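You operate a simulated robot arm through the tools that you are given. There is no shell and no other tool.

Carry out the task below with a simulated robot arm. There is one attempt and no reset: what you move stays moved.

## Task
Swap the gold watch into the winder, set the dial as the sticker says and switch it on.
Fine: the silver watch goes into the free well; shut the watch box.

The check looks at the end state, three seconds after you hand in, the way a careful person would. Anything else that was tipped, shoved, dropped, spilled or broken makes it a failure.

## Robot
A 7-joint arm with a two-finger parallel gripper, fixed in place. Base frame: the origin is at the foot of the arm, x ahead of it, y to its left, z up; the work surface is at about z = 0.76. Readings come in m, degrees, newtons and seconds.
Its first joint turns from -166.0 to 166.0 degrees. Payload 3.43 kg.
Tool frame: the origin (TCP) lies between the finger pads and is the grasp point; the fingertips stand 0.034 m ahead of it; z points along the fingers, y is the line along which they close. The gripper opens to 0.128 m. The fingers are 0.024 m wide and 0.012 m thick; the gripper's body (0.048 by 0.13 m) begins 0.096 m behind the TCP.
Orientation is told as [roll, pitch, yaw] about the base's x, y, z axes, in that order, counted from this pose: with the fingers straight down and closing along the base's y, the tool's x points along the base's -x, its y along +y and its z along -z.

## Interface
- The arm moves only by the tool drive_tool. Its argument "steps" is text: rows parted by semicolons, each of 7 numbers parted by spaces: the shift along the tool's x, y, z in m, then the turn, a rotation vector about the tool's x, y, z in degrees, then the gripper command, from -1 (fully open) to 1 (shut), values between in proportion. In form: dx dy dz ax ay az fingers; .... A call has 1 to 20 rows; each row shifts and turns the commanded pose from where the row before left it, along the tool's axes as they then stand. A row lasts 0.2 s, in which the tool goes at most 0.05 m and 8.6 degrees; a call with a longer step from one row to the next is refused whole, and so is a gripper value outside its range. Where a pose cannot be reached the arm comes as near as it can. A force on the tool above 50 N (or 10 N above the force at the start of the call, whichever is more), or a blocked arm, ends the call early, and 0.2 s more pass. Each finger travels about 0.153 m/s and halts on what it meets, pressing with about 37 N; the grip force reading is that of the motor and also rises with nothing between the fingers. The clock runs only during rows and for 0.2 s after the last one: add rows that do not move to give the fingers time. It gives the time, the measured TCP pose, the force on the tool (base axes), the opening and the grip force at its end, in the units of the frame above (readings bear some noise), with the torque about the TCP (base axes, N m) and any sound that the robot's microphone picked up.
- Cameras (640 x 400 px; columns grow to the right, rows downward): "scene" is fixed at [0.0518, 0.6497, 1.5674]; the picture's right is [-0.16, -0.99, 0.00], its down [-0.72, 0.12, -0.68] and it looks along [0.67, -0.11, -0.73] (base axes); focal length 340 px, centre (320, 200). "wrist" rides on the gripper at [0.076, -0.011, -0.16] in the tool frame; the picture's right is [0.15, 0.99, 0.00], its down [-0.88, 0.13, -0.46] and it looks along [-0.45, 0.07, 0.89] (tool axes); focal length 234 px, centre (320, 200). There is no depth. A picture from a camera that has moved, and an enlarged one, comes with that camera's place and axes in the base frame and with its lens.
- get_image(camera): a new picture of that camera. The clock stands still meanwhile.
- enlarge(camera, box): a new picture of the part [left, top, right, bottom] of that camera's present view, enlarged. The clock stands still meanwhile.
- sign_off(): hands the job in; it is judged then, once.

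Nothing tells you positions but the pictures and the camera data. Unless the task says otherwise, let go and move clear before handing in.

The tools are called after "Call:" by a JSON object that holds its "method" and its "body". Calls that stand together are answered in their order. drive_tool: Moves the arm, as the interface text tells. Its arguments: {"type":"object","properties":{"steps":{"type":"string"}},"required":["steps"]} The other tools are called the same way: get_image (camera) takes a picture; enlarge (camera, box) takes an enlarged picture of a part of a camera's view; sign_off () hands the job in.

At the start:

```text
t: 0.0
tcp_pos: [0.4573, 0.3569, 1.1322]
orientation: [0.0, 0.1, 0.0]
force: [0.9, -0.7, -0.2]
wrist_torque: [0.0, 0.0, 0.03]
gripper_width: 0.1281
finger_force: 0.0
```

scene: 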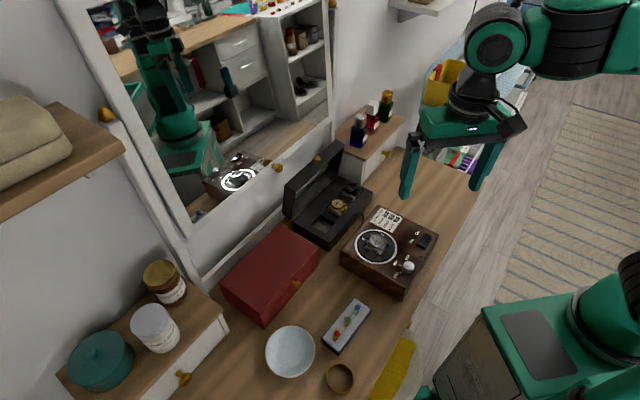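
wrist: 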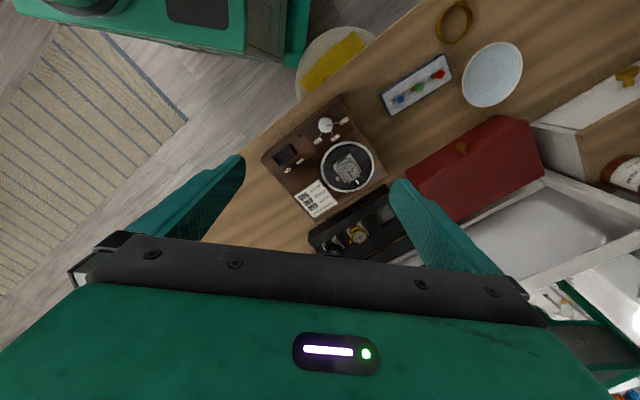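

I see a dresser top with an open watch box (gold watch plus another watch inside), a wooden winder with a silver watch in its ring, a dial knob, a sticker and a rocker switch. First I'll enlarge the views to read details.

Call:
{"method": "enlarge", "body": {"camera": "scene", "box": [330, 190, 450, 300]}}

Call:
{"method": "enlarge", "body": {"camera": "scene", "box": [270, 130, 390, 250]}}

Call:
{"method": "enlarge", "body": {"camera": "wrist", "box": [250, 90, 420, 270]}}

```text
3.64 times, centred on (390, 245) of scene
camera zoom: at [0.0518, 0.6497, 1.5674], right [-0.16, -0.99, 0.0], down [-0.72, 0.12, -0.68], along [0.67, -0.11, -0.73], focal length 1238 px, centre (66, 36)
```

zoom: 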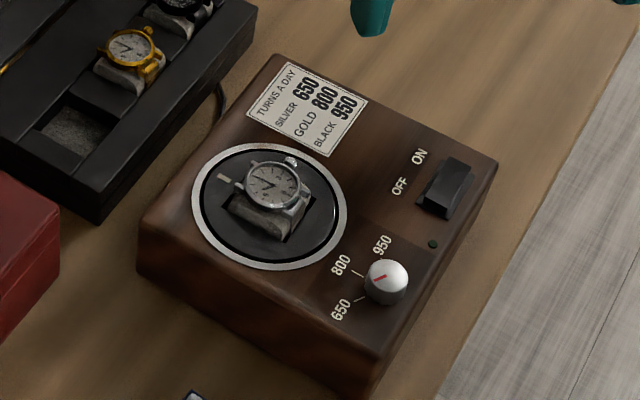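

```text
3.33 times, centred on (330, 190) of scene
camera zoom: at [0.0518, 0.6497, 1.5674], right [-0.16, -0.99, 0.0], down [-0.72, 0.12, -0.68], along [0.67, -0.11, -0.73], focal length 1134 px, centre (287, 233)
```

zoom: 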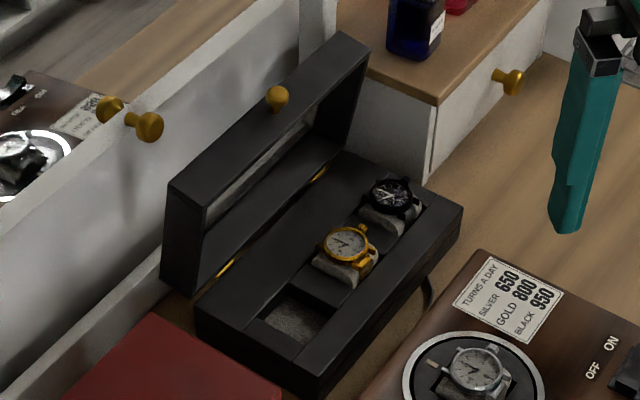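

```text
2.22 times, centred on (335, 180) of wrist
camera zoom: at [0.381, 0.3456, 1.2912], right [-0.15, 0.99, 0.0], down [0.88, 0.13, 0.45], along [0.45, 0.07, -0.89], focal length 520 px, centre (287, 244)
```

zoom: 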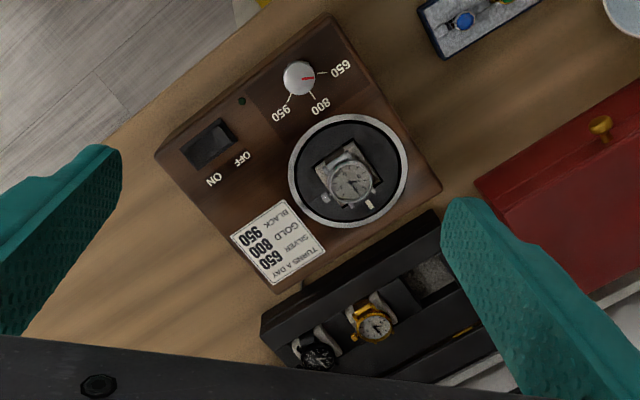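

The gold watch needs 800 and the dial sits at 650; the switch is off. The winder is around (0.53, 0.40) and the box around (0.69, 0.49), both turned about 45°. I'll move for closer pictures before touching anything.

Call:
{"method": "drive_tool", "body": {"steps": "-0.0326 0.0166 0.016 0 0 0 -1; -0.0326 0.0166 0.016 0 0 0 -1; -0.0326 0.0166 0.016 0 0 0 -1; -0.0326 0.0166 0.016 0 0 0 -1"}}

```text
t: 1.0
tcp_pos: [0.5752, 0.4212, 1.077]
orientation: [0.1, -0.8, 0.0]
force: [0.0, -0.8, 0.1]
wrist_torque: [0.03, -0.04, 0.03]
gripper_width: 0.128
finger_force: 0.0
```

Call:
{"method": "get_image", "body": {"camera": "wrist"}}

Call:
{"method": "get_image", "body": {"camera": "scene"}}

```text
taken
camera wrist: at [0.4974, 0.4107, 1.2353], right [-0.15, 0.99, 0.0], down [0.88, 0.13, 0.47], along [0.46, 0.07, -0.88], focal length 234 px, centre (320, 200)
```

wrist: 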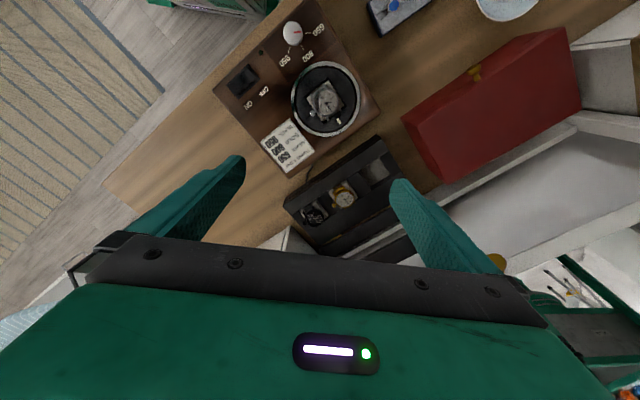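

```text
taken
```

scene: 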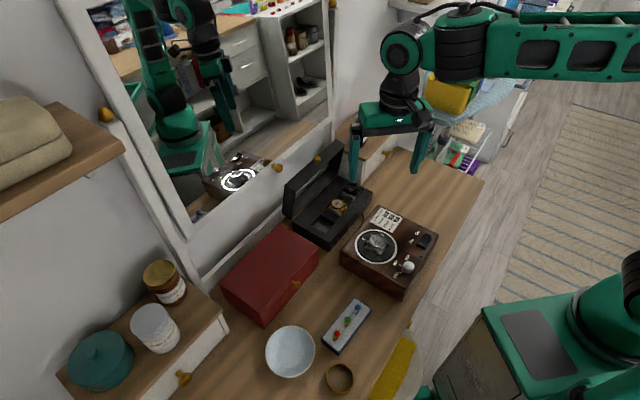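

Call:
{"method": "enlarge", "body": {"camera": "wrist", "box": [270, 120, 420, 250]}}

Call:
{"method": "enlarge", "body": {"camera": "wrist", "box": [210, 0, 390, 180]}}

Call:
{"method": "enlarge", "body": {"camera": "scene", "box": [320, 180, 400, 270]}}

```text
3.08 times, centred on (345, 185) of wrist
camera zoom: at [0.4974, 0.4107, 1.2353], right [-0.15, 0.99, 0.0], down [0.88, 0.13, 0.47], along [0.46, 0.07, -0.88], focal length 720 px, centre (243, 246)
```

zoom: 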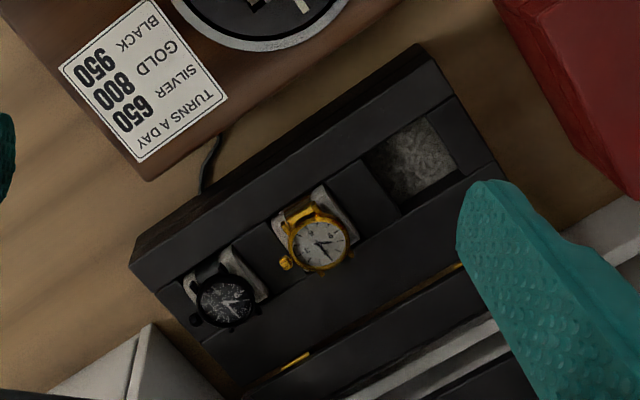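

```text
2.22 times, centred on (300, 90) of wrist
camera zoom: at [0.4974, 0.4107, 1.2353], right [-0.15, 0.99, 0.0], down [0.88, 0.13, 0.47], along [0.46, 0.07, -0.88], focal length 520 px, centre (364, 444)
```

zoom: 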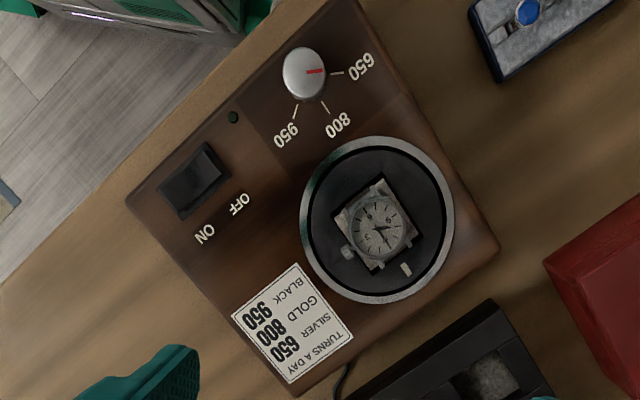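

```text
4.44 times, centred on (360, 225) of scene
camera zoom: at [0.0518, 0.6497, 1.5674], right [-0.16, -0.99, 0.0], down [-0.72, 0.12, -0.68], along [0.67, -0.11, -0.73], focal length 1513 px, centre (142, 89)
```

zoom: 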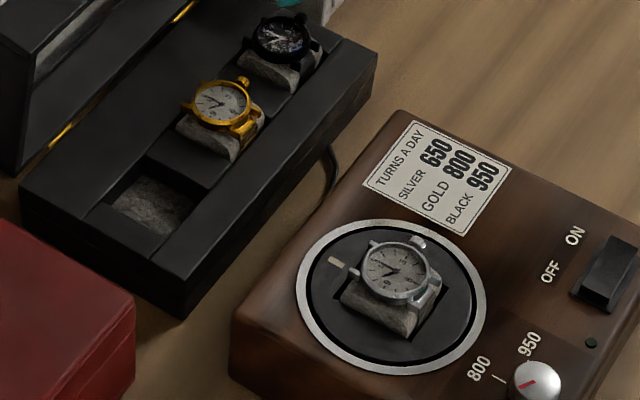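

The watches sit on small cushions, strap running across the box's width, with a free well at the near-left end. I'll turn the tool about 45° so the jaws close across the box's width, and look again from there.

Call:
{"method": "drive_tool", "body": {"steps": "0 0 0.005 0 0 7.5 -1; 0 0 0.005 0 0 7.5 -1; 0 0 0.005 0 0 7.5 -1; 0 0 0.005 0 0 7.5 -1; 0 0 0.005 0 0 7.5 -1; 0 0 0.005 0 0 7.5 -1; 0.03 -0.03 0.025 0 0 0 -1; 0 0 0.03 0 0 0 -1; 0 0 0 0 0 0 -1"}}

Call:
{"method": "get_image", "body": {"camera": "wrist"}}

Call:
{"method": "get_image", "body": {"camera": "scene"}}

```text
t: 3.0
tcp_pos: [0.532, 0.4231, 0.9919]
orientation: [0.5, -0.5, -45.0]
force: [0.1, 0.2, 0.4]
wrist_torque: [0.03, 0.01, 0.02]
gripper_width: 0.128
finger_force: 0.0
```

```text
taken
camera wrist: at [0.468, 0.47, 1.1498], right [0.6, 0.8, 0.01], down [0.71, -0.53, 0.46], along [0.38, -0.27, -0.89], focal length 234 px, centre (320, 200)
```

wrist: 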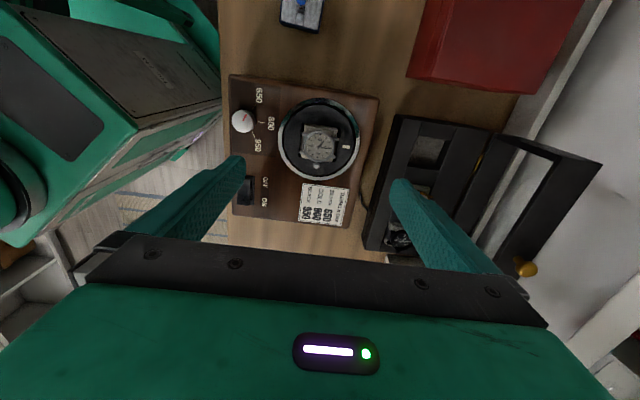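

```text
taken
```

scene: 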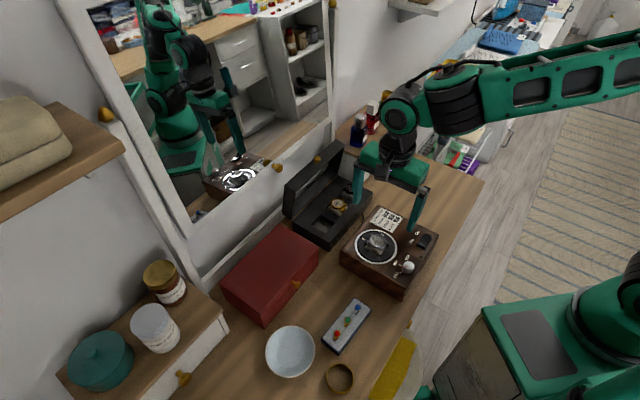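

Call:
{"method": "enlarge", "body": {"camera": "wrist", "box": [265, 85, 375, 195]}}

Call:
{"method": "enlarge", "body": {"camera": "wrist", "box": [220, 70, 390, 240]}}

Call:
{"method": "enlarge", "body": {"camera": "wrist", "box": [360, 100, 620, 270]}}

```text
3.64 times, centred on (320, 140) of wrist
camera zoom: at [0.468, 0.47, 1.1498], right [0.6, 0.8, 0.01], down [0.71, -0.53, 0.46], along [0.38, -0.27, -0.89], focal length 852 px, centre (320, 418)
```

zoom: 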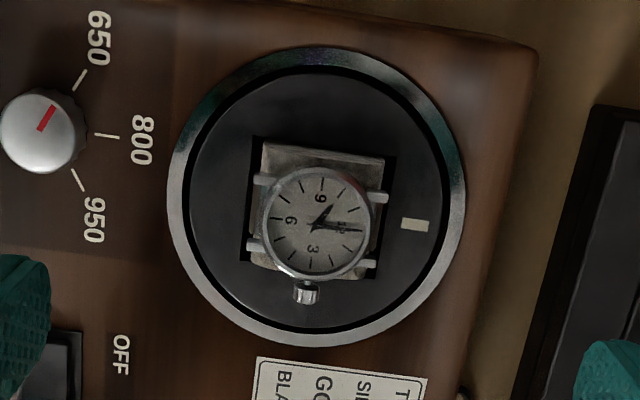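

```text
2.35 times, centred on (305, 155) of wrist
camera zoom: at [0.468, 0.47, 1.1498], right [0.6, 0.8, 0.01], down [0.71, -0.53, 0.46], along [0.38, -0.27, -0.89], focal length 551 px, centre (355, 306)
```

zoom: 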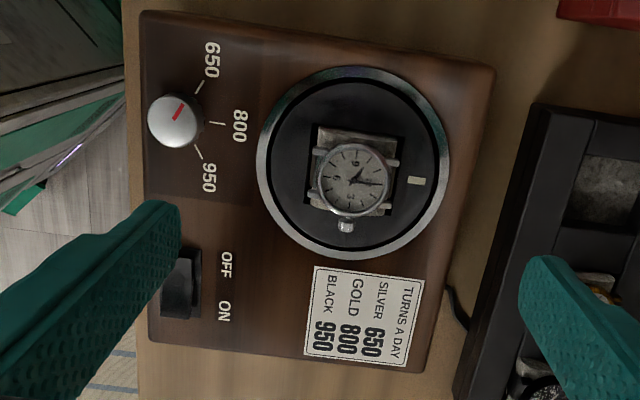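

```text
2.35 times, centred on (490, 185) of wrist
camera zoom: at [0.468, 0.47, 1.1498], right [0.6, 0.8, 0.01], down [0.71, -0.53, 0.46], along [0.38, -0.27, -0.89], focal length 551 px, centre (-80, 235)
```

zoom: 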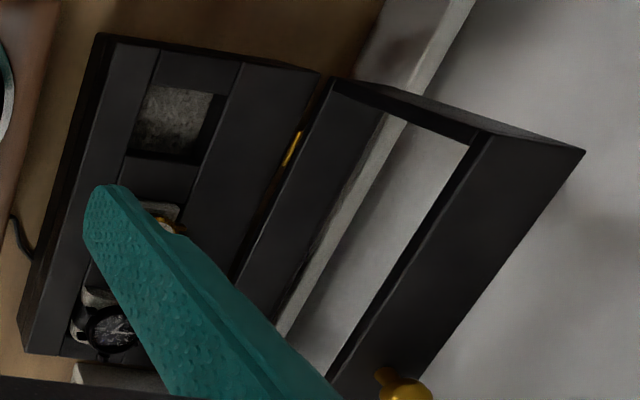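

The silver watch stands ~30 mm proud of the rotor, strap along the jaw direction, and the pocket is nearly aligned with the tool. I'll centre over it, narrow the jaws somewhat and come lower, then check again.

Call:
{"method": "drive_tool", "body": {"steps": "0.006 -0.001 0.02 0 0 -1.2 -0.1; 0 0 0.02 0 0 0 -0.1; 0 0 0.02 0 0 0 -0.1; 0 0 0 0 0 0 -0.1; 0 0 0 0 0 0 -0.1"}}

Call:
{"method": "enlarge", "body": {"camera": "wrist", "box": [240, 80, 400, 240]}}

Call:
{"method": "enlarge", "body": {"camera": "scene", "box": [330, 170, 450, 300]}}

Call:
{"method": "get_image", "body": {"camera": "wrist"}}

```text
t: 4.2
tcp_pos: [0.5286, 0.4269, 0.9291]
orientation: [0.5, -0.4, -43.8]
force: [0.0, -0.8, 0.0]
wrist_torque: [-0.01, 0.02, 0.01]
gripper_width: 0.0705
finger_force: 0.1
```

```text
2.50 times, centred on (320, 160) of wrist
camera zoom: at [0.4645, 0.4716, 1.0877], right [0.58, 0.82, 0.01], down [0.72, -0.52, 0.46], along [0.38, -0.26, -0.89], focal length 585 px, centre (320, 300)
```

zoom: 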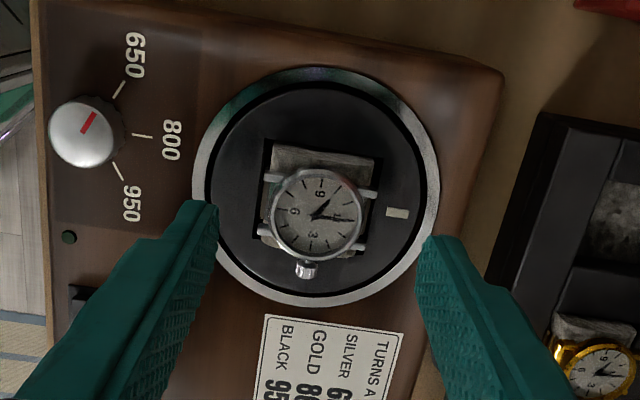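

```text
3.08 times, centred on (390, 235) of scene
camera zoom: at [0.0518, 0.6497, 1.5674], right [-0.16, -0.99, 0.0], down [-0.72, 0.12, -0.68], along [0.67, -0.11, -0.73], focal length 1047 px, centre (105, 92)
```

zoom: 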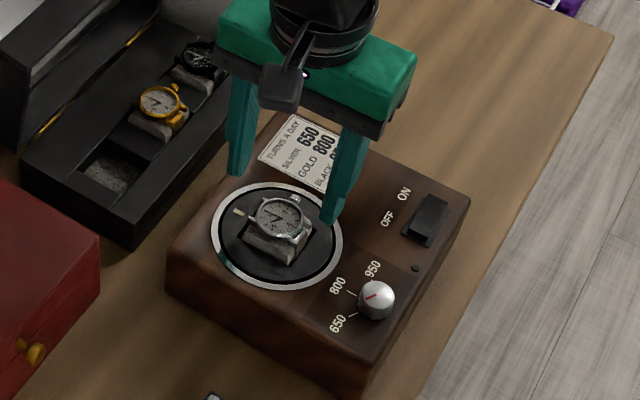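

```text
taken
camera wrist: at [0.4645, 0.4716, 1.0877], right [0.58, 0.82, 0.01], down [0.72, -0.52, 0.46], along [0.38, -0.26, -0.89], focal length 234 px, centre (320, 200)
```

wrist: 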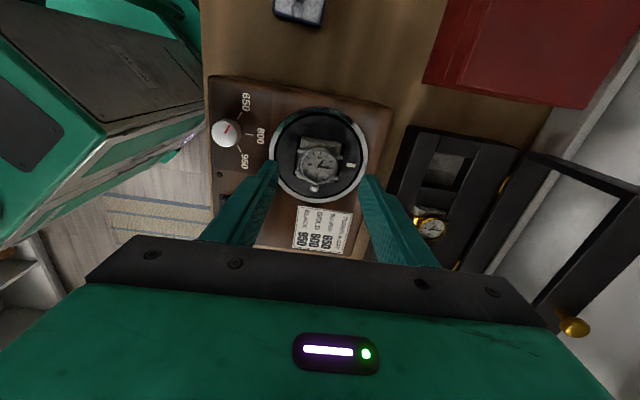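

The watch is a few mm off the jaw axis; I correct, descend until the tips sit about 20 mm below the watch face, and look before closing.

Call:
{"method": "drive_tool", "body": {"steps": "0.0042 -0.001 0.012 0 0 0 -0.1; 0 0 0.013 0 0 0 -0.1; 0 0 0.012 0 0 0 -0.1; 0 0 0 0 0 0 -0.1"}}

Call:
{"method": "enlarge", "body": {"camera": "wrist", "box": [240, 80, 400, 240]}}

Call:
{"method": "enlarge", "body": {"camera": "scene", "box": [330, 190, 430, 280]}}

```text
t: 5.2
tcp_pos: [0.5255, 0.4284, 0.8923]
orientation: [0.5, -0.4, -43.8]
force: [0.1, 0.6, 1.3]
wrist_torque: [0.0, 0.03, 0.01]
gripper_width: 0.0704
finger_force: 0.1
```

```text
2.50 times, centred on (320, 160) of wrist
camera zoom: at [0.4607, 0.4733, 1.0503], right [0.58, 0.82, 0.01], down [0.72, -0.52, 0.46], along [0.38, -0.26, -0.89], focal length 585 px, centre (320, 300)
```

zoom: 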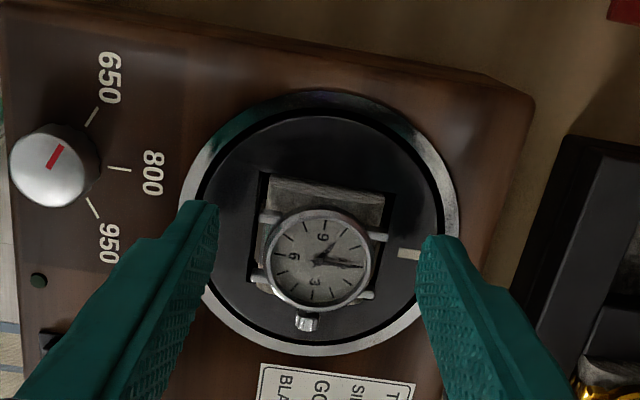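

```text
4.44 times, centred on (380, 235) of scene
camera zoom: at [0.0518, 0.6497, 1.5674], right [-0.16, -0.99, 0.0], down [-0.72, 0.12, -0.68], along [0.67, -0.11, -0.73], focal length 1513 px, centre (53, 44)
```

zoom: 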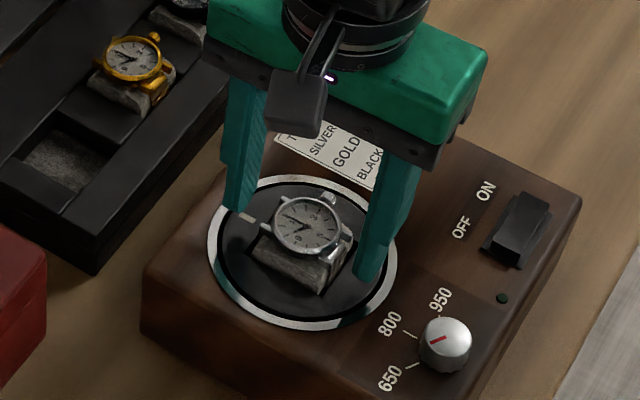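

Call:
{"method": "drive_tool", "body": {"steps": "0 0 0.004 0 0 0 -0.1; 0 0 0 0 0 0 0.1; 0 0 0 0 0 0 0.3; 0 0 0 0 0 0 0.5; 0 0 0 0 0 0 0.6"}}

Call:
{"method": "enlarge", "body": {"camera": "wrist", "box": [240, 80, 400, 240]}}

Call:
{"method": "enlarge", "body": {"camera": "scene", "box": [330, 190, 430, 280]}}

```text
t: 6.4
tcp_pos: [0.5262, 0.4289, 0.8879]
orientation: [0.6, -0.4, -43.9]
force: [-0.2, 0.9, 2.0]
wrist_torque: [-0.03, -0.04, -0.02]
gripper_width: 0.0393
finger_force: 37.2
```

```text
2.50 times, centred on (320, 160) of wrist
camera zoom: at [0.4606, 0.4737, 1.0465], right [0.58, 0.82, 0.01], down [0.72, -0.52, 0.46], along [0.38, -0.26, -0.89], focal length 585 px, centre (320, 300)
```

zoom: 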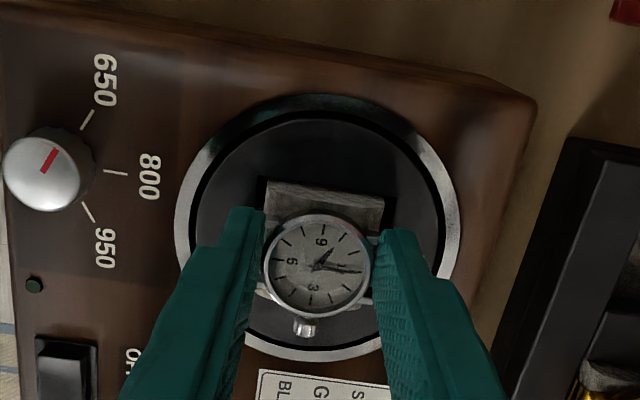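

```text
4.44 times, centred on (380, 235) of scene
camera zoom: at [0.0518, 0.6497, 1.5674], right [-0.16, -0.99, 0.0], down [-0.72, 0.12, -0.68], along [0.67, -0.11, -0.73], focal length 1513 px, centre (53, 44)
```

zoom: 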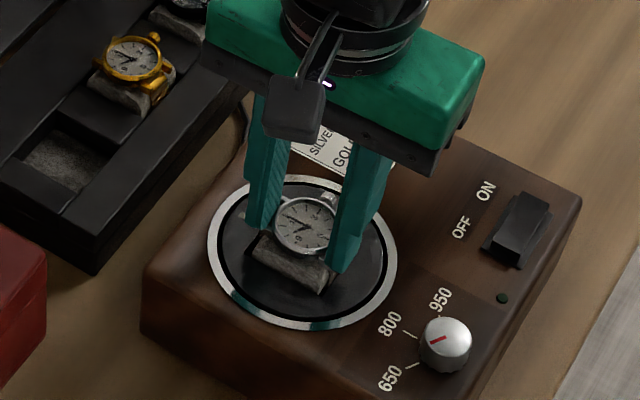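

Silver is gripped (39 mm, 37 N). I lift it straight up and check it comes along.

Call:
{"method": "drive_tool", "body": {"steps": "0 0 -0.01 0 0 0 0.6; 0 0 -0.015 0 0 0 0.6; 0 0 -0.02 0 0 0 0.6; 0 0 -0.02 0 0 0 0.6; 0 0 -0.02 0 0 0 0.6; 0 0 0 0 0 0 0.6"}}

Call:
{"method": "enlarge", "body": {"camera": "wrist", "box": [210, 60, 460, 240]}}

Call:
{"method": "enlarge", "body": {"camera": "scene", "box": [300, 150, 430, 280]}}

```text
t: 7.8
tcp_pos: [0.5253, 0.428, 0.974]
orientation: [0.4, -0.4, -43.8]
force: [0.5, -0.1, -1.8]
wrist_torque: [0.01, -0.03, -0.03]
gripper_width: 0.0391
finger_force: 37.3
```

```text
2.22 times, centred on (335, 150) of wrist
camera zoom: at [0.4598, 0.4734, 1.1328], right [0.58, 0.82, 0.01], down [0.72, -0.52, 0.46], along [0.38, -0.26, -0.89], focal length 520 px, centre (287, 311)
```

zoom: 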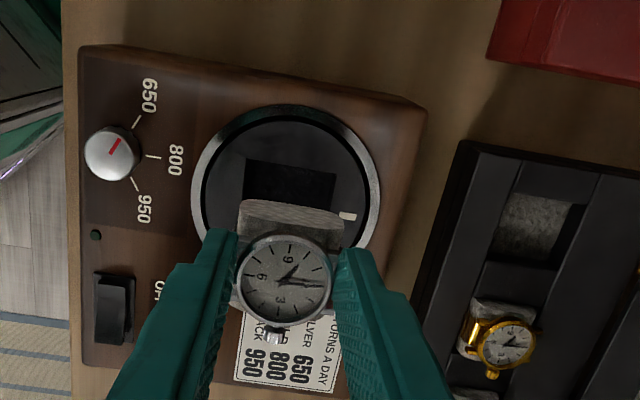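

```text
3.08 times, centred on (365, 215) of scene
camera zoom: at [0.0518, 0.6497, 1.5674], right [-0.16, -0.99, 0.0], down [-0.72, 0.12, -0.68], along [0.67, -0.11, -0.73], focal length 1047 px, centre (182, 154)
```

zoom: 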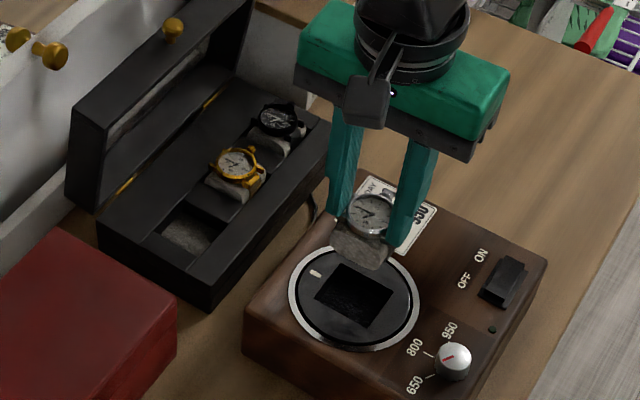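

The silver watch lifted cleanly and the pocket is empty. Now I carry it toward the free well (about 0.157 m along the tool's y) and stop partway to look.

Call:
{"method": "drive_tool", "body": {"steps": "0 0.02 -0.01 0 0 0 0.6; 0 0.03 -0.01 0 0 0 0.6; 0 0.03 0 0 0 0 0.6; 0 0.03 0 0 0 0 0.6; 0 0.02 0 0 0 0 0.6; 0 0 0 0 0 0 0.6"}}

Call:
{"method": "get_image", "body": {"camera": "wrist"}}

Call:
{"method": "enlarge", "body": {"camera": "wrist", "box": [250, 60, 450, 240]}}

Call:
{"method": "enlarge", "body": {"camera": "scene", "box": [270, 130, 390, 250]}}

```text
t: 9.2
tcp_pos: [0.615, 0.5194, 0.9942]
orientation: [0.5, -0.3, -43.8]
force: [-0.1, -0.8, -1.1]
wrist_torque: [0.01, -0.01, 0.01]
gripper_width: 0.0388
finger_force: 36.9
```

```text
taken
camera wrist: at [0.5494, 0.5658, 1.1532], right [0.58, 0.82, 0.01], down [0.72, -0.52, 0.46], along [0.38, -0.26, -0.89], focal length 234 px, centre (320, 200)
```

wrist: 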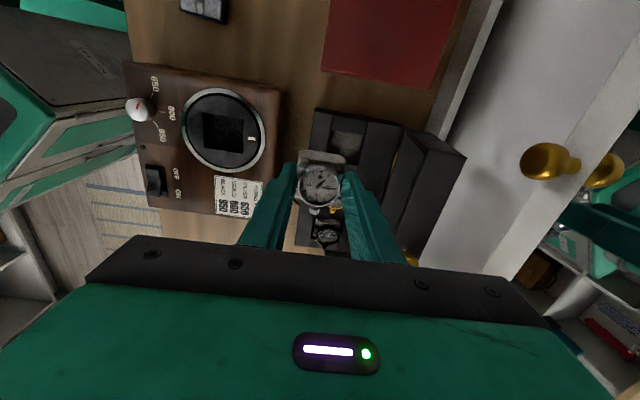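

```text
2.22 times, centred on (350, 150) of wrist
camera zoom: at [0.5494, 0.5658, 1.1532], right [0.58, 0.82, 0.01], down [0.72, -0.52, 0.46], along [0.38, -0.26, -0.89], focal length 520 px, centre (253, 311)
```

zoom: 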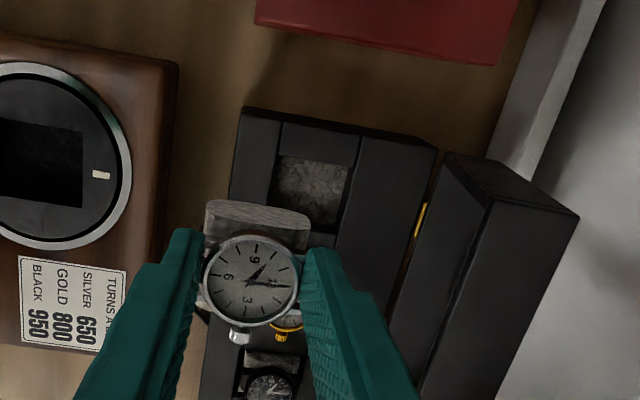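

```text
3.33 times, centred on (330, 190) of scene
camera zoom: at [0.0518, 0.6497, 1.5674], right [-0.16, -0.99, 0.0], down [-0.72, 0.12, -0.68], along [0.67, -0.11, -0.73], focal length 1134 px, centre (287, 233)
```

zoom: 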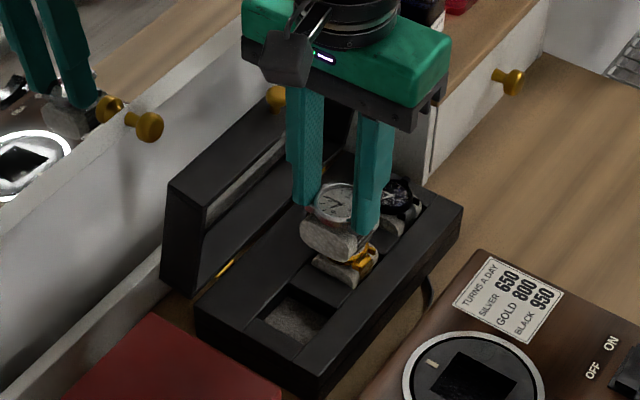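

Call:
{"method": "enlarge", "body": {"camera": "wrist", "box": [310, 95, 410, 175]}}

Call:
{"method": "enlarge", "body": {"camera": "scene", "box": [300, 180, 380, 250]}}

```text
5.00 times, centred on (360, 135) of wrist
camera zoom: at [0.5494, 0.5658, 1.1532], right [0.58, 0.82, 0.01], down [0.72, -0.52, 0.46], along [0.38, -0.26, -0.89], focal length 1171 px, centre (120, 525)
```

zoom: 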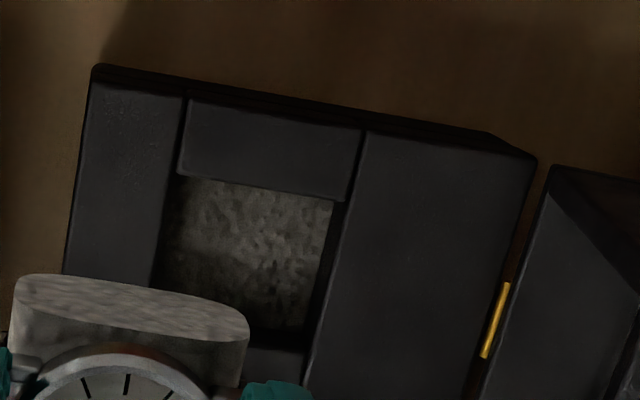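

```text
5.71 times, centred on (340, 215) of scene
camera zoom: at [0.0518, 0.6497, 1.5674], right [-0.16, -0.99, 0.0], down [-0.72, 0.12, -0.68], along [0.67, -0.11, -0.73], focal length 1945 px, centre (206, 114)
```

zoom: 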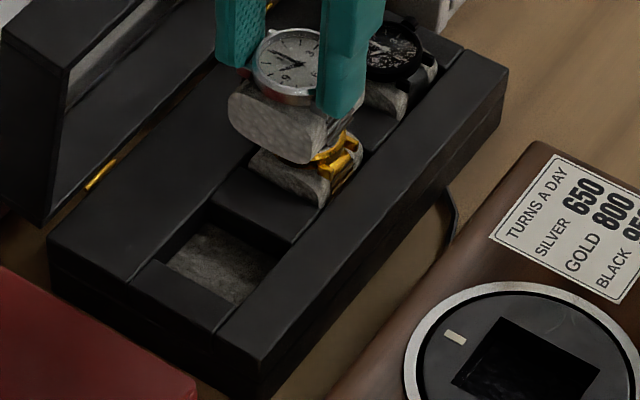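

The free well's rim is about z = 0.82, roughly 47×45 mm, and about 40 mm further along tool y. I'll also measure the winder pocket from here, so I know where the watch sits relative to the jaws.

Call:
{"method": "enlarge", "body": {"camera": "wrist", "box": [170, 75, 290, 185]}}

Call:
{"method": "enlarge", "body": {"camera": "wrist", "box": [270, 130, 380, 240]}}

Call:
{"method": "enlarge", "body": {"camera": "scene", "box": [340, 200, 420, 270]}}

```text
3.64 times, centred on (230, 130) of wrist
camera zoom: at [0.5494, 0.5658, 1.1532], right [0.58, 0.82, 0.01], down [0.72, -0.52, 0.46], along [0.38, -0.26, -0.89], focal length 852 px, centre (647, 454)
```

zoom: 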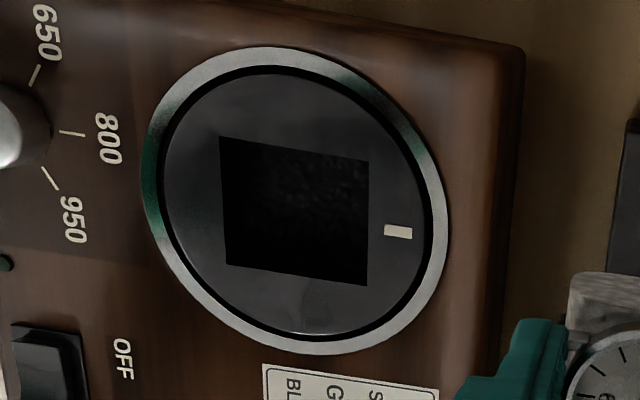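

```text
3.64 times, centred on (325, 185) of wrist
camera zoom: at [0.5494, 0.5658, 1.1532], right [0.58, 0.82, 0.01], down [0.72, -0.52, 0.46], along [0.38, -0.26, -0.89], focal length 852 px, centre (302, 254)
```

zoom: 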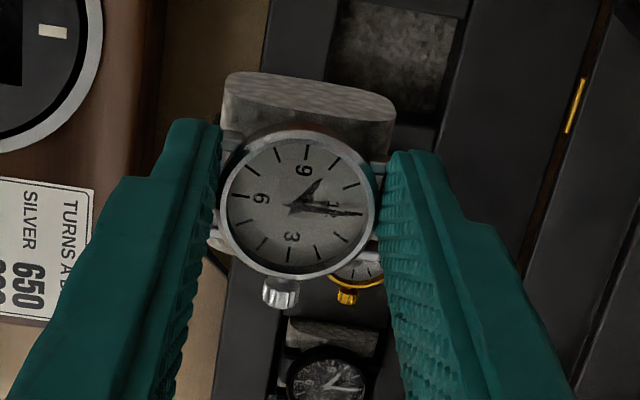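

```text
5.71 times, centred on (380, 235) of scene
camera zoom: at [0.0518, 0.6497, 1.5674], right [-0.16, -0.99, 0.0], down [-0.72, 0.12, -0.68], along [0.67, -0.11, -0.73], focal length 1945 px, centre (-23, 0)
```

zoom: 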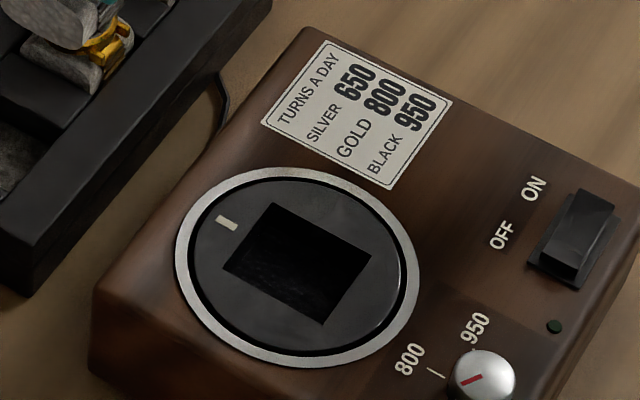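

Pocket and well measure alike and the watch sits about 3 mm toward −x of the jaw centre. I move over the free well at the same height with a 1.2° turn, and check.

Call:
{"method": "drive_tool", "body": {"steps": "-0.0008 0.02 0 0 0 0.6 0.6; -0.0008 0.0198 0 0 0 0.6 0.6; 0 0 0.015 0 0 0 0.6; 0 0 0.015 0 0 0 0.6; 0 0 0 0 0 0 0.6; 0 0 0 0 0 0 0.6"}}

Call:
{"method": "enlarge", "body": {"camera": "wrist", "box": [260, 80, 390, 210]}}

Call:
{"method": "enlarge", "body": {"camera": "scene", "box": [290, 150, 370, 250]}}

Call:
{"method": "get_image", "body": {"camera": "wrist"}}

```text
t: 10.6
tcp_pos: [0.6429, 0.5493, 0.9651]
orientation: [0.5, -0.4, -45.0]
force: [-0.2, -0.3, -1.2]
wrist_torque: [0.01, 0.0, 0.01]
gripper_width: 0.0391
finger_force: 37.2
```

```text
3.08 times, centred on (325, 145) of wrist
camera zoom: at [0.579, 0.5956, 1.1241], right [0.6, 0.8, 0.01], down [0.71, -0.53, 0.46], along [0.38, -0.27, -0.89], focal length 720 px, centre (305, 369)
```

zoom: 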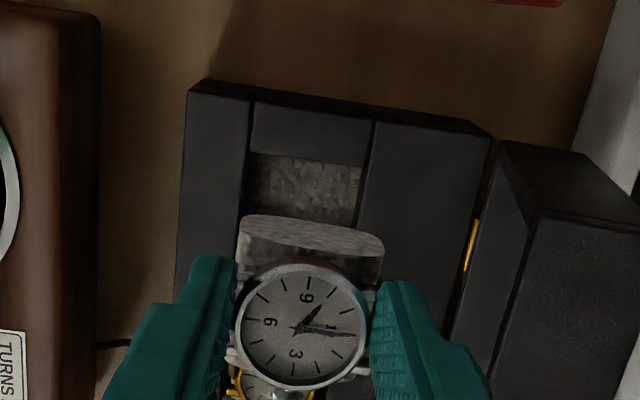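

```text
4.00 times, centred on (330, 200) of scene
camera zoom: at [0.0518, 0.6497, 1.5674], right [-0.16, -0.99, 0.0], down [-0.72, 0.12, -0.68], along [0.67, -0.11, -0.73], focal length 1361 px, centre (280, 200)
```

zoom: 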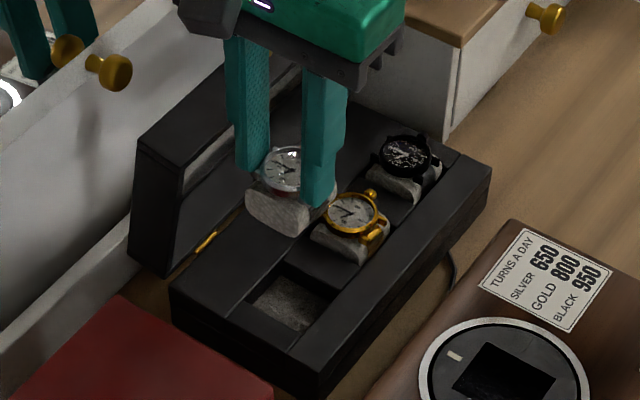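

```text
taken
camera wrist: at [0.579, 0.5956, 1.1241], right [0.6, 0.8, 0.01], down [0.71, -0.53, 0.46], along [0.38, -0.27, -0.89], focal length 234 px, centre (320, 200)
```

wrist: 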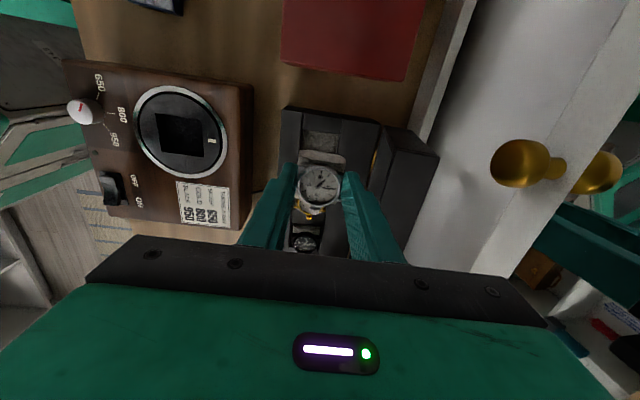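

The watch is centred over the free well within a millimetre or so by my measurement. I lower it most of the way and check from the scene camera.

Call:
{"method": "drive_tool", "body": {"steps": "0 0 0.02 0 0 0 0.6; 0 0 0.02 0 0 0 0.6; 0 0 0.02 0 0 0 0.6; 0 0 0.01 0 0 0 0.6; 0 0 0 0 0 0 0.6"}}

Call:
{"method": "enlarge", "body": {"camera": "wrist", "box": [260, 80, 390, 210]}}

Call:
{"method": "enlarge", "body": {"camera": "scene", "box": [290, 170, 370, 250]}}

```text
t: 11.8
tcp_pos: [0.643, 0.5498, 0.8945]
orientation: [0.5, -0.4, -45.0]
force: [0.2, -0.4, -0.9]
wrist_torque: [0.02, -0.01, 0.0]
gripper_width: 0.0391
finger_force: 37.3
```

```text
3.08 times, centred on (325, 145) of wrist
camera zoom: at [0.5801, 0.5954, 1.0531], right [0.6, 0.8, 0.01], down [0.71, -0.53, 0.46], along [0.38, -0.27, -0.89], focal length 720 px, centre (305, 369)
```

zoom: 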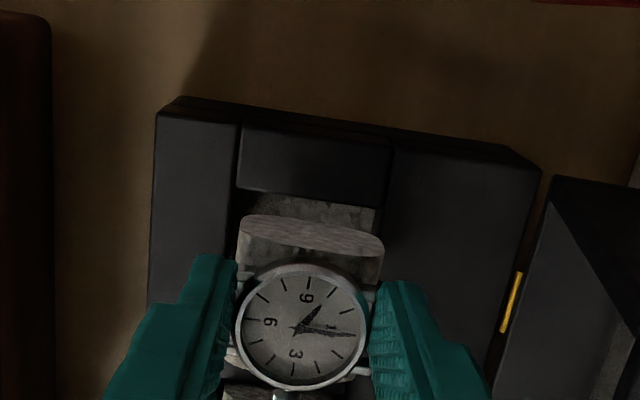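

```text
5.00 times, centred on (330, 210) of scene
camera zoom: at [0.0518, 0.6497, 1.5674], right [-0.16, -0.99, 0.0], down [-0.72, 0.12, -0.68], along [0.67, -0.11, -0.73], focal length 1702 px, centre (270, 150)
```

zoom: 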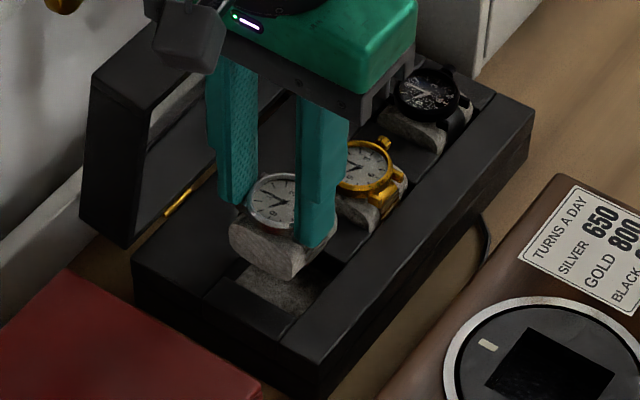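

Call:
{"method": "drive_tool", "body": {"steps": "0 0 0.008 0 0 0 0.6; 0 0 0.008 0 0 0 0.6; 0 0 0.006 0 0 0 0.6; 0 0 0 0 0 0 0.6"}}

Call:
{"method": "enlarge", "body": {"camera": "wrist", "box": [260, 100, 390, 230]}}

Call:
{"method": "enlarge", "body": {"camera": "scene", "box": [290, 170, 370, 250]}}

```text
t: 12.8
tcp_pos: [0.6434, 0.5503, 0.8732]
orientation: [0.5, -0.5, -45.0]
force: [0.6, -0.8, -0.8]
wrist_torque: [-0.03, -0.01, -0.03]
gripper_width: 0.0389
finger_force: 37.1
```

```text
3.08 times, centred on (325, 165) of wrist
camera zoom: at [0.5806, 0.596, 1.0318], right [0.6, 0.8, 0.01], down [0.71, -0.53, 0.46], along [0.38, -0.27, -0.89], focal length 720 px, centre (305, 308)
```

zoom: 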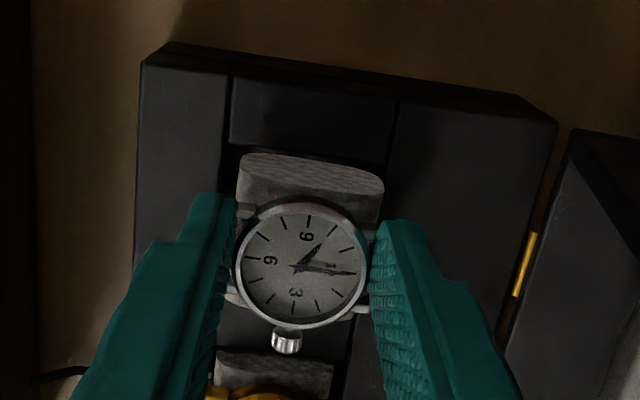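

```text
5.00 times, centred on (330, 210) of scene
camera zoom: at [0.0518, 0.6497, 1.5674], right [-0.16, -0.99, 0.0], down [-0.72, 0.12, -0.68], along [0.67, -0.11, -0.73], focal length 1702 px, centre (270, 150)
```

zoom: 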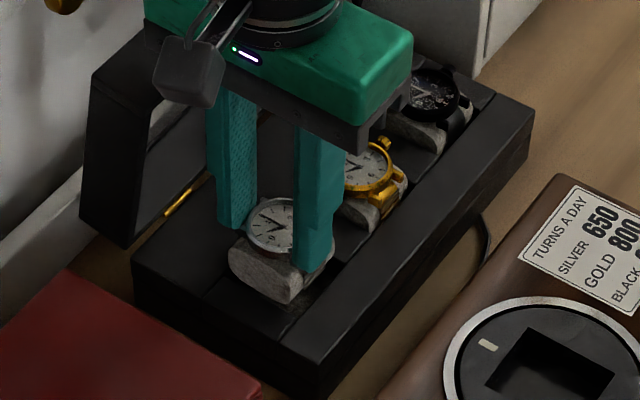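

No contact yet and the cushion is heading into the well. Continuing down in small steps.

Call:
{"method": "drive_tool", "body": {"steps": "0 0 0.004 0 0 0 0.6; 0 0 0.004 0 0 0 0.6; 0 0 0 0 0 0 0.6"}}

Call:
{"method": "enlarge", "body": {"camera": "scene", "box": [300, 180, 360, 240]}}

```text
t: 13.6
tcp_pos: [0.6432, 0.5496, 0.8649]
orientation: [0.4, -0.4, -45.1]
force: [-0.4, -0.5, -1.7]
wrist_torque: [-0.01, 0.01, -0.01]
gripper_width: 0.0392
finger_force: 36.9
```

```text
6.67 times, centred on (330, 210) of scene
camera zoom: at [0.0518, 0.6497, 1.5674], right [-0.16, -0.99, 0.0], down [-0.72, 0.12, -0.68], along [0.67, -0.11, -0.73], focal length 2269 px, centre (253, 133)
```

zoom: 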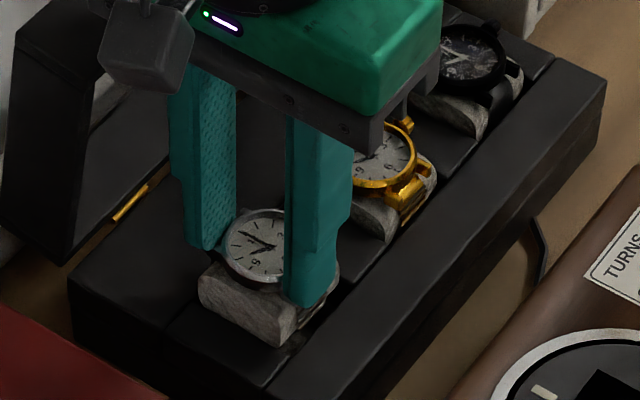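

Call:
{"method": "drive_tool", "body": {"steps": "0 0 0.003 0 0 0 0.6; 0 0 0 0 0 0 0.6"}}

Call:
{"method": "drive_tool", "body": {"steps": "0 0 0.002 0 0 0 0.6; 0 0 0 0 0 0 0.6"}}

Call:
{"method": "enlarge", "body": {"camera": "scene", "box": [300, 180, 360, 240]}}

Call:
{"method": "enlarge", "body": {"camera": "wrist", "box": [260, 100, 390, 230]}}

```text
t: 14.2
tcp_pos: [0.644, 0.5504, 0.8634]
orientation: [0.4, -0.3, -44.9]
force: [0.0, -1.1, -1.2]
wrist_torque: [-0.07, 0.01, 0.0]
gripper_width: 0.0391
finger_force: 37.3
```

```text
t: 14.8
tcp_pos: [0.6446, 0.5507, 0.8596]
orientation: [0.5, -0.4, -45.0]
force: [0.6, -2.8, 0.6]
wrist_torque: [-0.08, 0.03, 0.04]
gripper_width: 0.039
finger_force: 37.0
```

```text
6.67 times, centred on (330, 210) of scene
camera zoom: at [0.0518, 0.6497, 1.5674], right [-0.16, -0.99, 0.0], down [-0.72, 0.12, -0.68], along [0.67, -0.11, -0.73], focal length 2269 px, centre (253, 133)
```

zoom: 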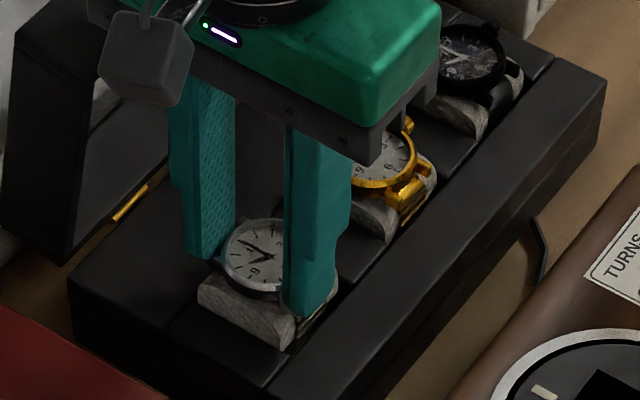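

```text
3.08 times, centred on (325, 165) of wrist
camera zoom: at [0.5806, 0.5963, 1.0185], right [0.6, 0.8, 0.01], down [0.71, -0.53, 0.46], along [0.38, -0.27, -0.89], focal length 720 px, centre (305, 308)
```

zoom: 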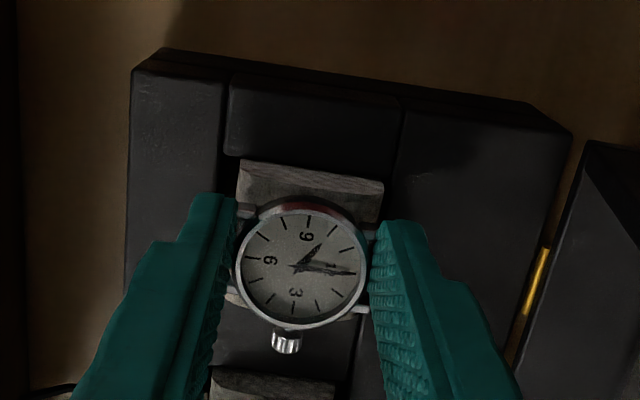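

Call:
{"method": "drive_tool", "body": {"steps": "0 0 0.002 0 0 0 0.6; 0 0 0 0 0 0 0.6"}}

```text
t: 15.4
tcp_pos: [0.644, 0.551, 0.8577]
orientation: [0.6, -0.4, -45.1]
force: [-1.5, -2.4, 0.1]
wrist_torque: [-0.05, 0.09, 0.07]
gripper_width: 0.039
finger_force: 37.5
```

Call:
{"method": "drive_tool", "body": {"steps": "0 -0.0015 0 0 0 0 0.6; 0 0 0 0 0 0 0.6"}}

Call:
{"method": "enlarge", "body": {"camera": "scene", "box": [300, 180, 360, 240]}}

```text
t: 16.0
tcp_pos: [0.6432, 0.5497, 0.8567]
orientation: [0.4, -0.3, -44.9]
force: [0.2, 0.1, -0.6]
wrist_torque: [0.03, -0.01, 0.0]
gripper_width: 0.039
finger_force: 36.9
```

```text
6.67 times, centred on (330, 210) of scene
camera zoom: at [0.0518, 0.6497, 1.5674], right [-0.16, -0.99, 0.0], down [-0.72, 0.12, -0.68], along [0.67, -0.11, -0.73], focal length 2269 px, centre (253, 133)
```

zoom: 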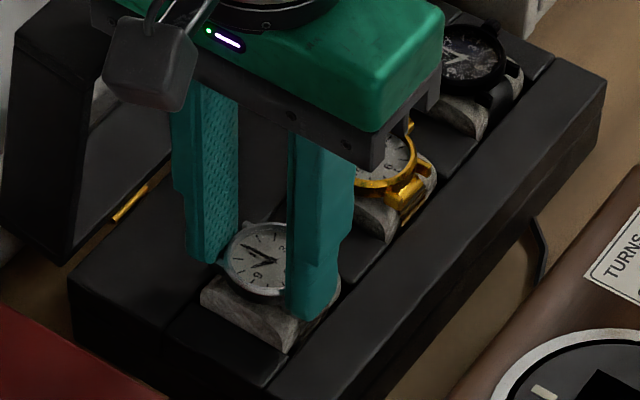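

Call:
{"method": "drive_tool", "body": {"steps": "0 0 0.0015 0 0 0 0.6; 0 0 0 0 0 0 0.6"}}

```text
t: 16.6
tcp_pos: [0.6441, 0.5493, 0.8559]
orientation: [0.5, -0.4, -45.0]
force: [-0.2, -0.3, -1.4]
wrist_torque: [0.07, 0.0, 0.01]
gripper_width: 0.0389
finger_force: 37.6
```

Call:
{"method": "drive_tool", "body": {"steps": "0 0 0.0015 0 0 0 0.6; 0 0 0 0 0 0 0.6"}}

Call:
{"method": "drive_tool", "body": {"steps": "0 0 0.0015 0 0 0 0.6; 0 0 0 0 0 0 0.6"}}

```text
t: 17.2
tcp_pos: [0.6434, 0.549, 0.8544]
orientation: [0.6, -0.4, -44.9]
force: [0.5, 0.0, 0.8]
wrist_torque: [-0.07, 0.01, -0.03]
gripper_width: 0.0392
finger_force: 37.1
```

```text
t: 17.8
tcp_pos: [0.6421, 0.5484, 0.854]
orientation: [0.7, -0.3, -45.0]
force: [1.4, 0.1, 11.5]
wrist_torque: [-0.19, -0.02, 0.02]
gripper_width: 0.0391
finger_force: 36.9
```

Call:
{"method": "drive_tool", "body": {"steps": "0 0 -0.001 0 0 0 0.6; 0 0 0 0 0 0 0.6"}}

Call:
{"method": "enlarge", "body": {"camera": "scene", "box": [300, 180, 360, 240]}}

Call:
{"method": "enlarge", "body": {"camera": "wrist", "box": [260, 100, 390, 230]}}

```text
t: 18.4
tcp_pos: [0.6441, 0.5477, 0.8545]
orientation: [0.5, -0.4, -45.0]
force: [6.3, 0.2, 11.1]
wrist_torque: [-0.17, -0.3, 0.08]
gripper_width: 0.0388
finger_force: 37.4
```

```text
6.67 times, centred on (330, 210) of scene
camera zoom: at [0.0518, 0.6497, 1.5674], right [-0.16, -0.99, 0.0], down [-0.72, 0.12, -0.68], along [0.67, -0.11, -0.73], focal length 2269 px, centre (253, 133)
```

zoom: 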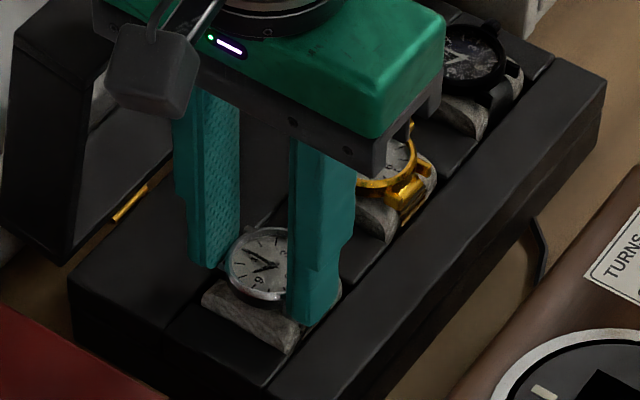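

```text
3.08 times, centred on (325, 165) of wrist
camera zoom: at [0.5793, 0.5946, 1.0134], right [0.6, 0.8, 0.01], down [0.71, -0.53, 0.46], along [0.38, -0.27, -0.89], focal length 720 px, centre (305, 308)
```

zoom: 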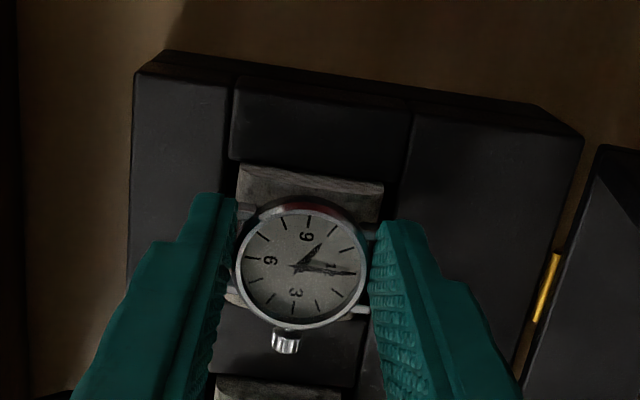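

The watch touched bottom at a height consistent with the gold one. I release it by opening modestly and look.

Call:
{"method": "drive_tool", "body": {"steps": "0 0 0 0 0 0 0.3; 0 0 0 0 0 0 0.2; 0 0 0 0 0 0 0.1; 0 0 0 0 0 0 0.1"}}

Call:
{"method": "enlarge", "body": {"camera": "scene", "box": [300, 180, 360, 240]}}

Call:
{"method": "enlarge", "body": {"camera": "wrist", "box": [260, 100, 390, 230]}}

```text
t: 19.4
tcp_pos: [0.6418, 0.5494, 0.8538]
orientation: [0.5, -0.4, -44.9]
force: [-0.7, -0.5, -1.1]
wrist_torque: [0.01, -0.01, 0.01]
gripper_width: 0.0576
finger_force: 0.1
```

```text
6.67 times, centred on (330, 210) of scene
camera zoom: at [0.0518, 0.6497, 1.5674], right [-0.16, -0.99, 0.0], down [-0.72, 0.12, -0.68], along [0.67, -0.11, -0.73], focal length 2269 px, centre (253, 133)
```

zoom: 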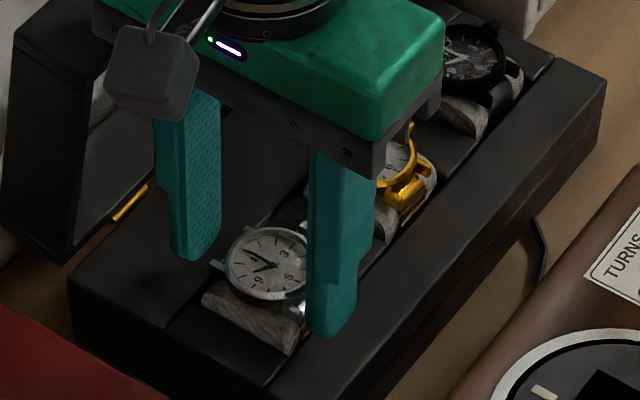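

```text
3.08 times, centred on (325, 165) of wrist
camera zoom: at [0.5789, 0.5949, 1.013], right [0.6, 0.8, 0.01], down [0.71, -0.53, 0.46], along [0.38, -0.27, -0.89], focal length 720 px, centre (305, 308)
```

zoom: 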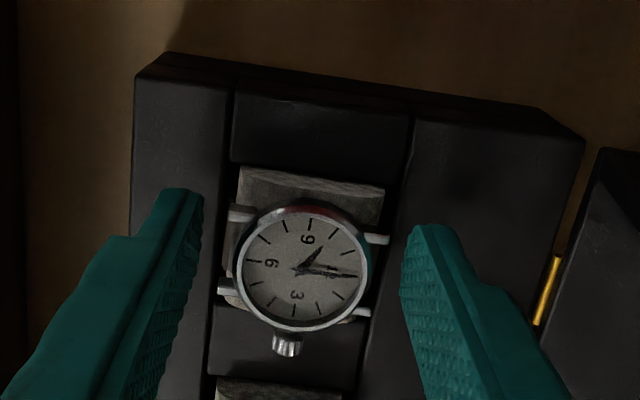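

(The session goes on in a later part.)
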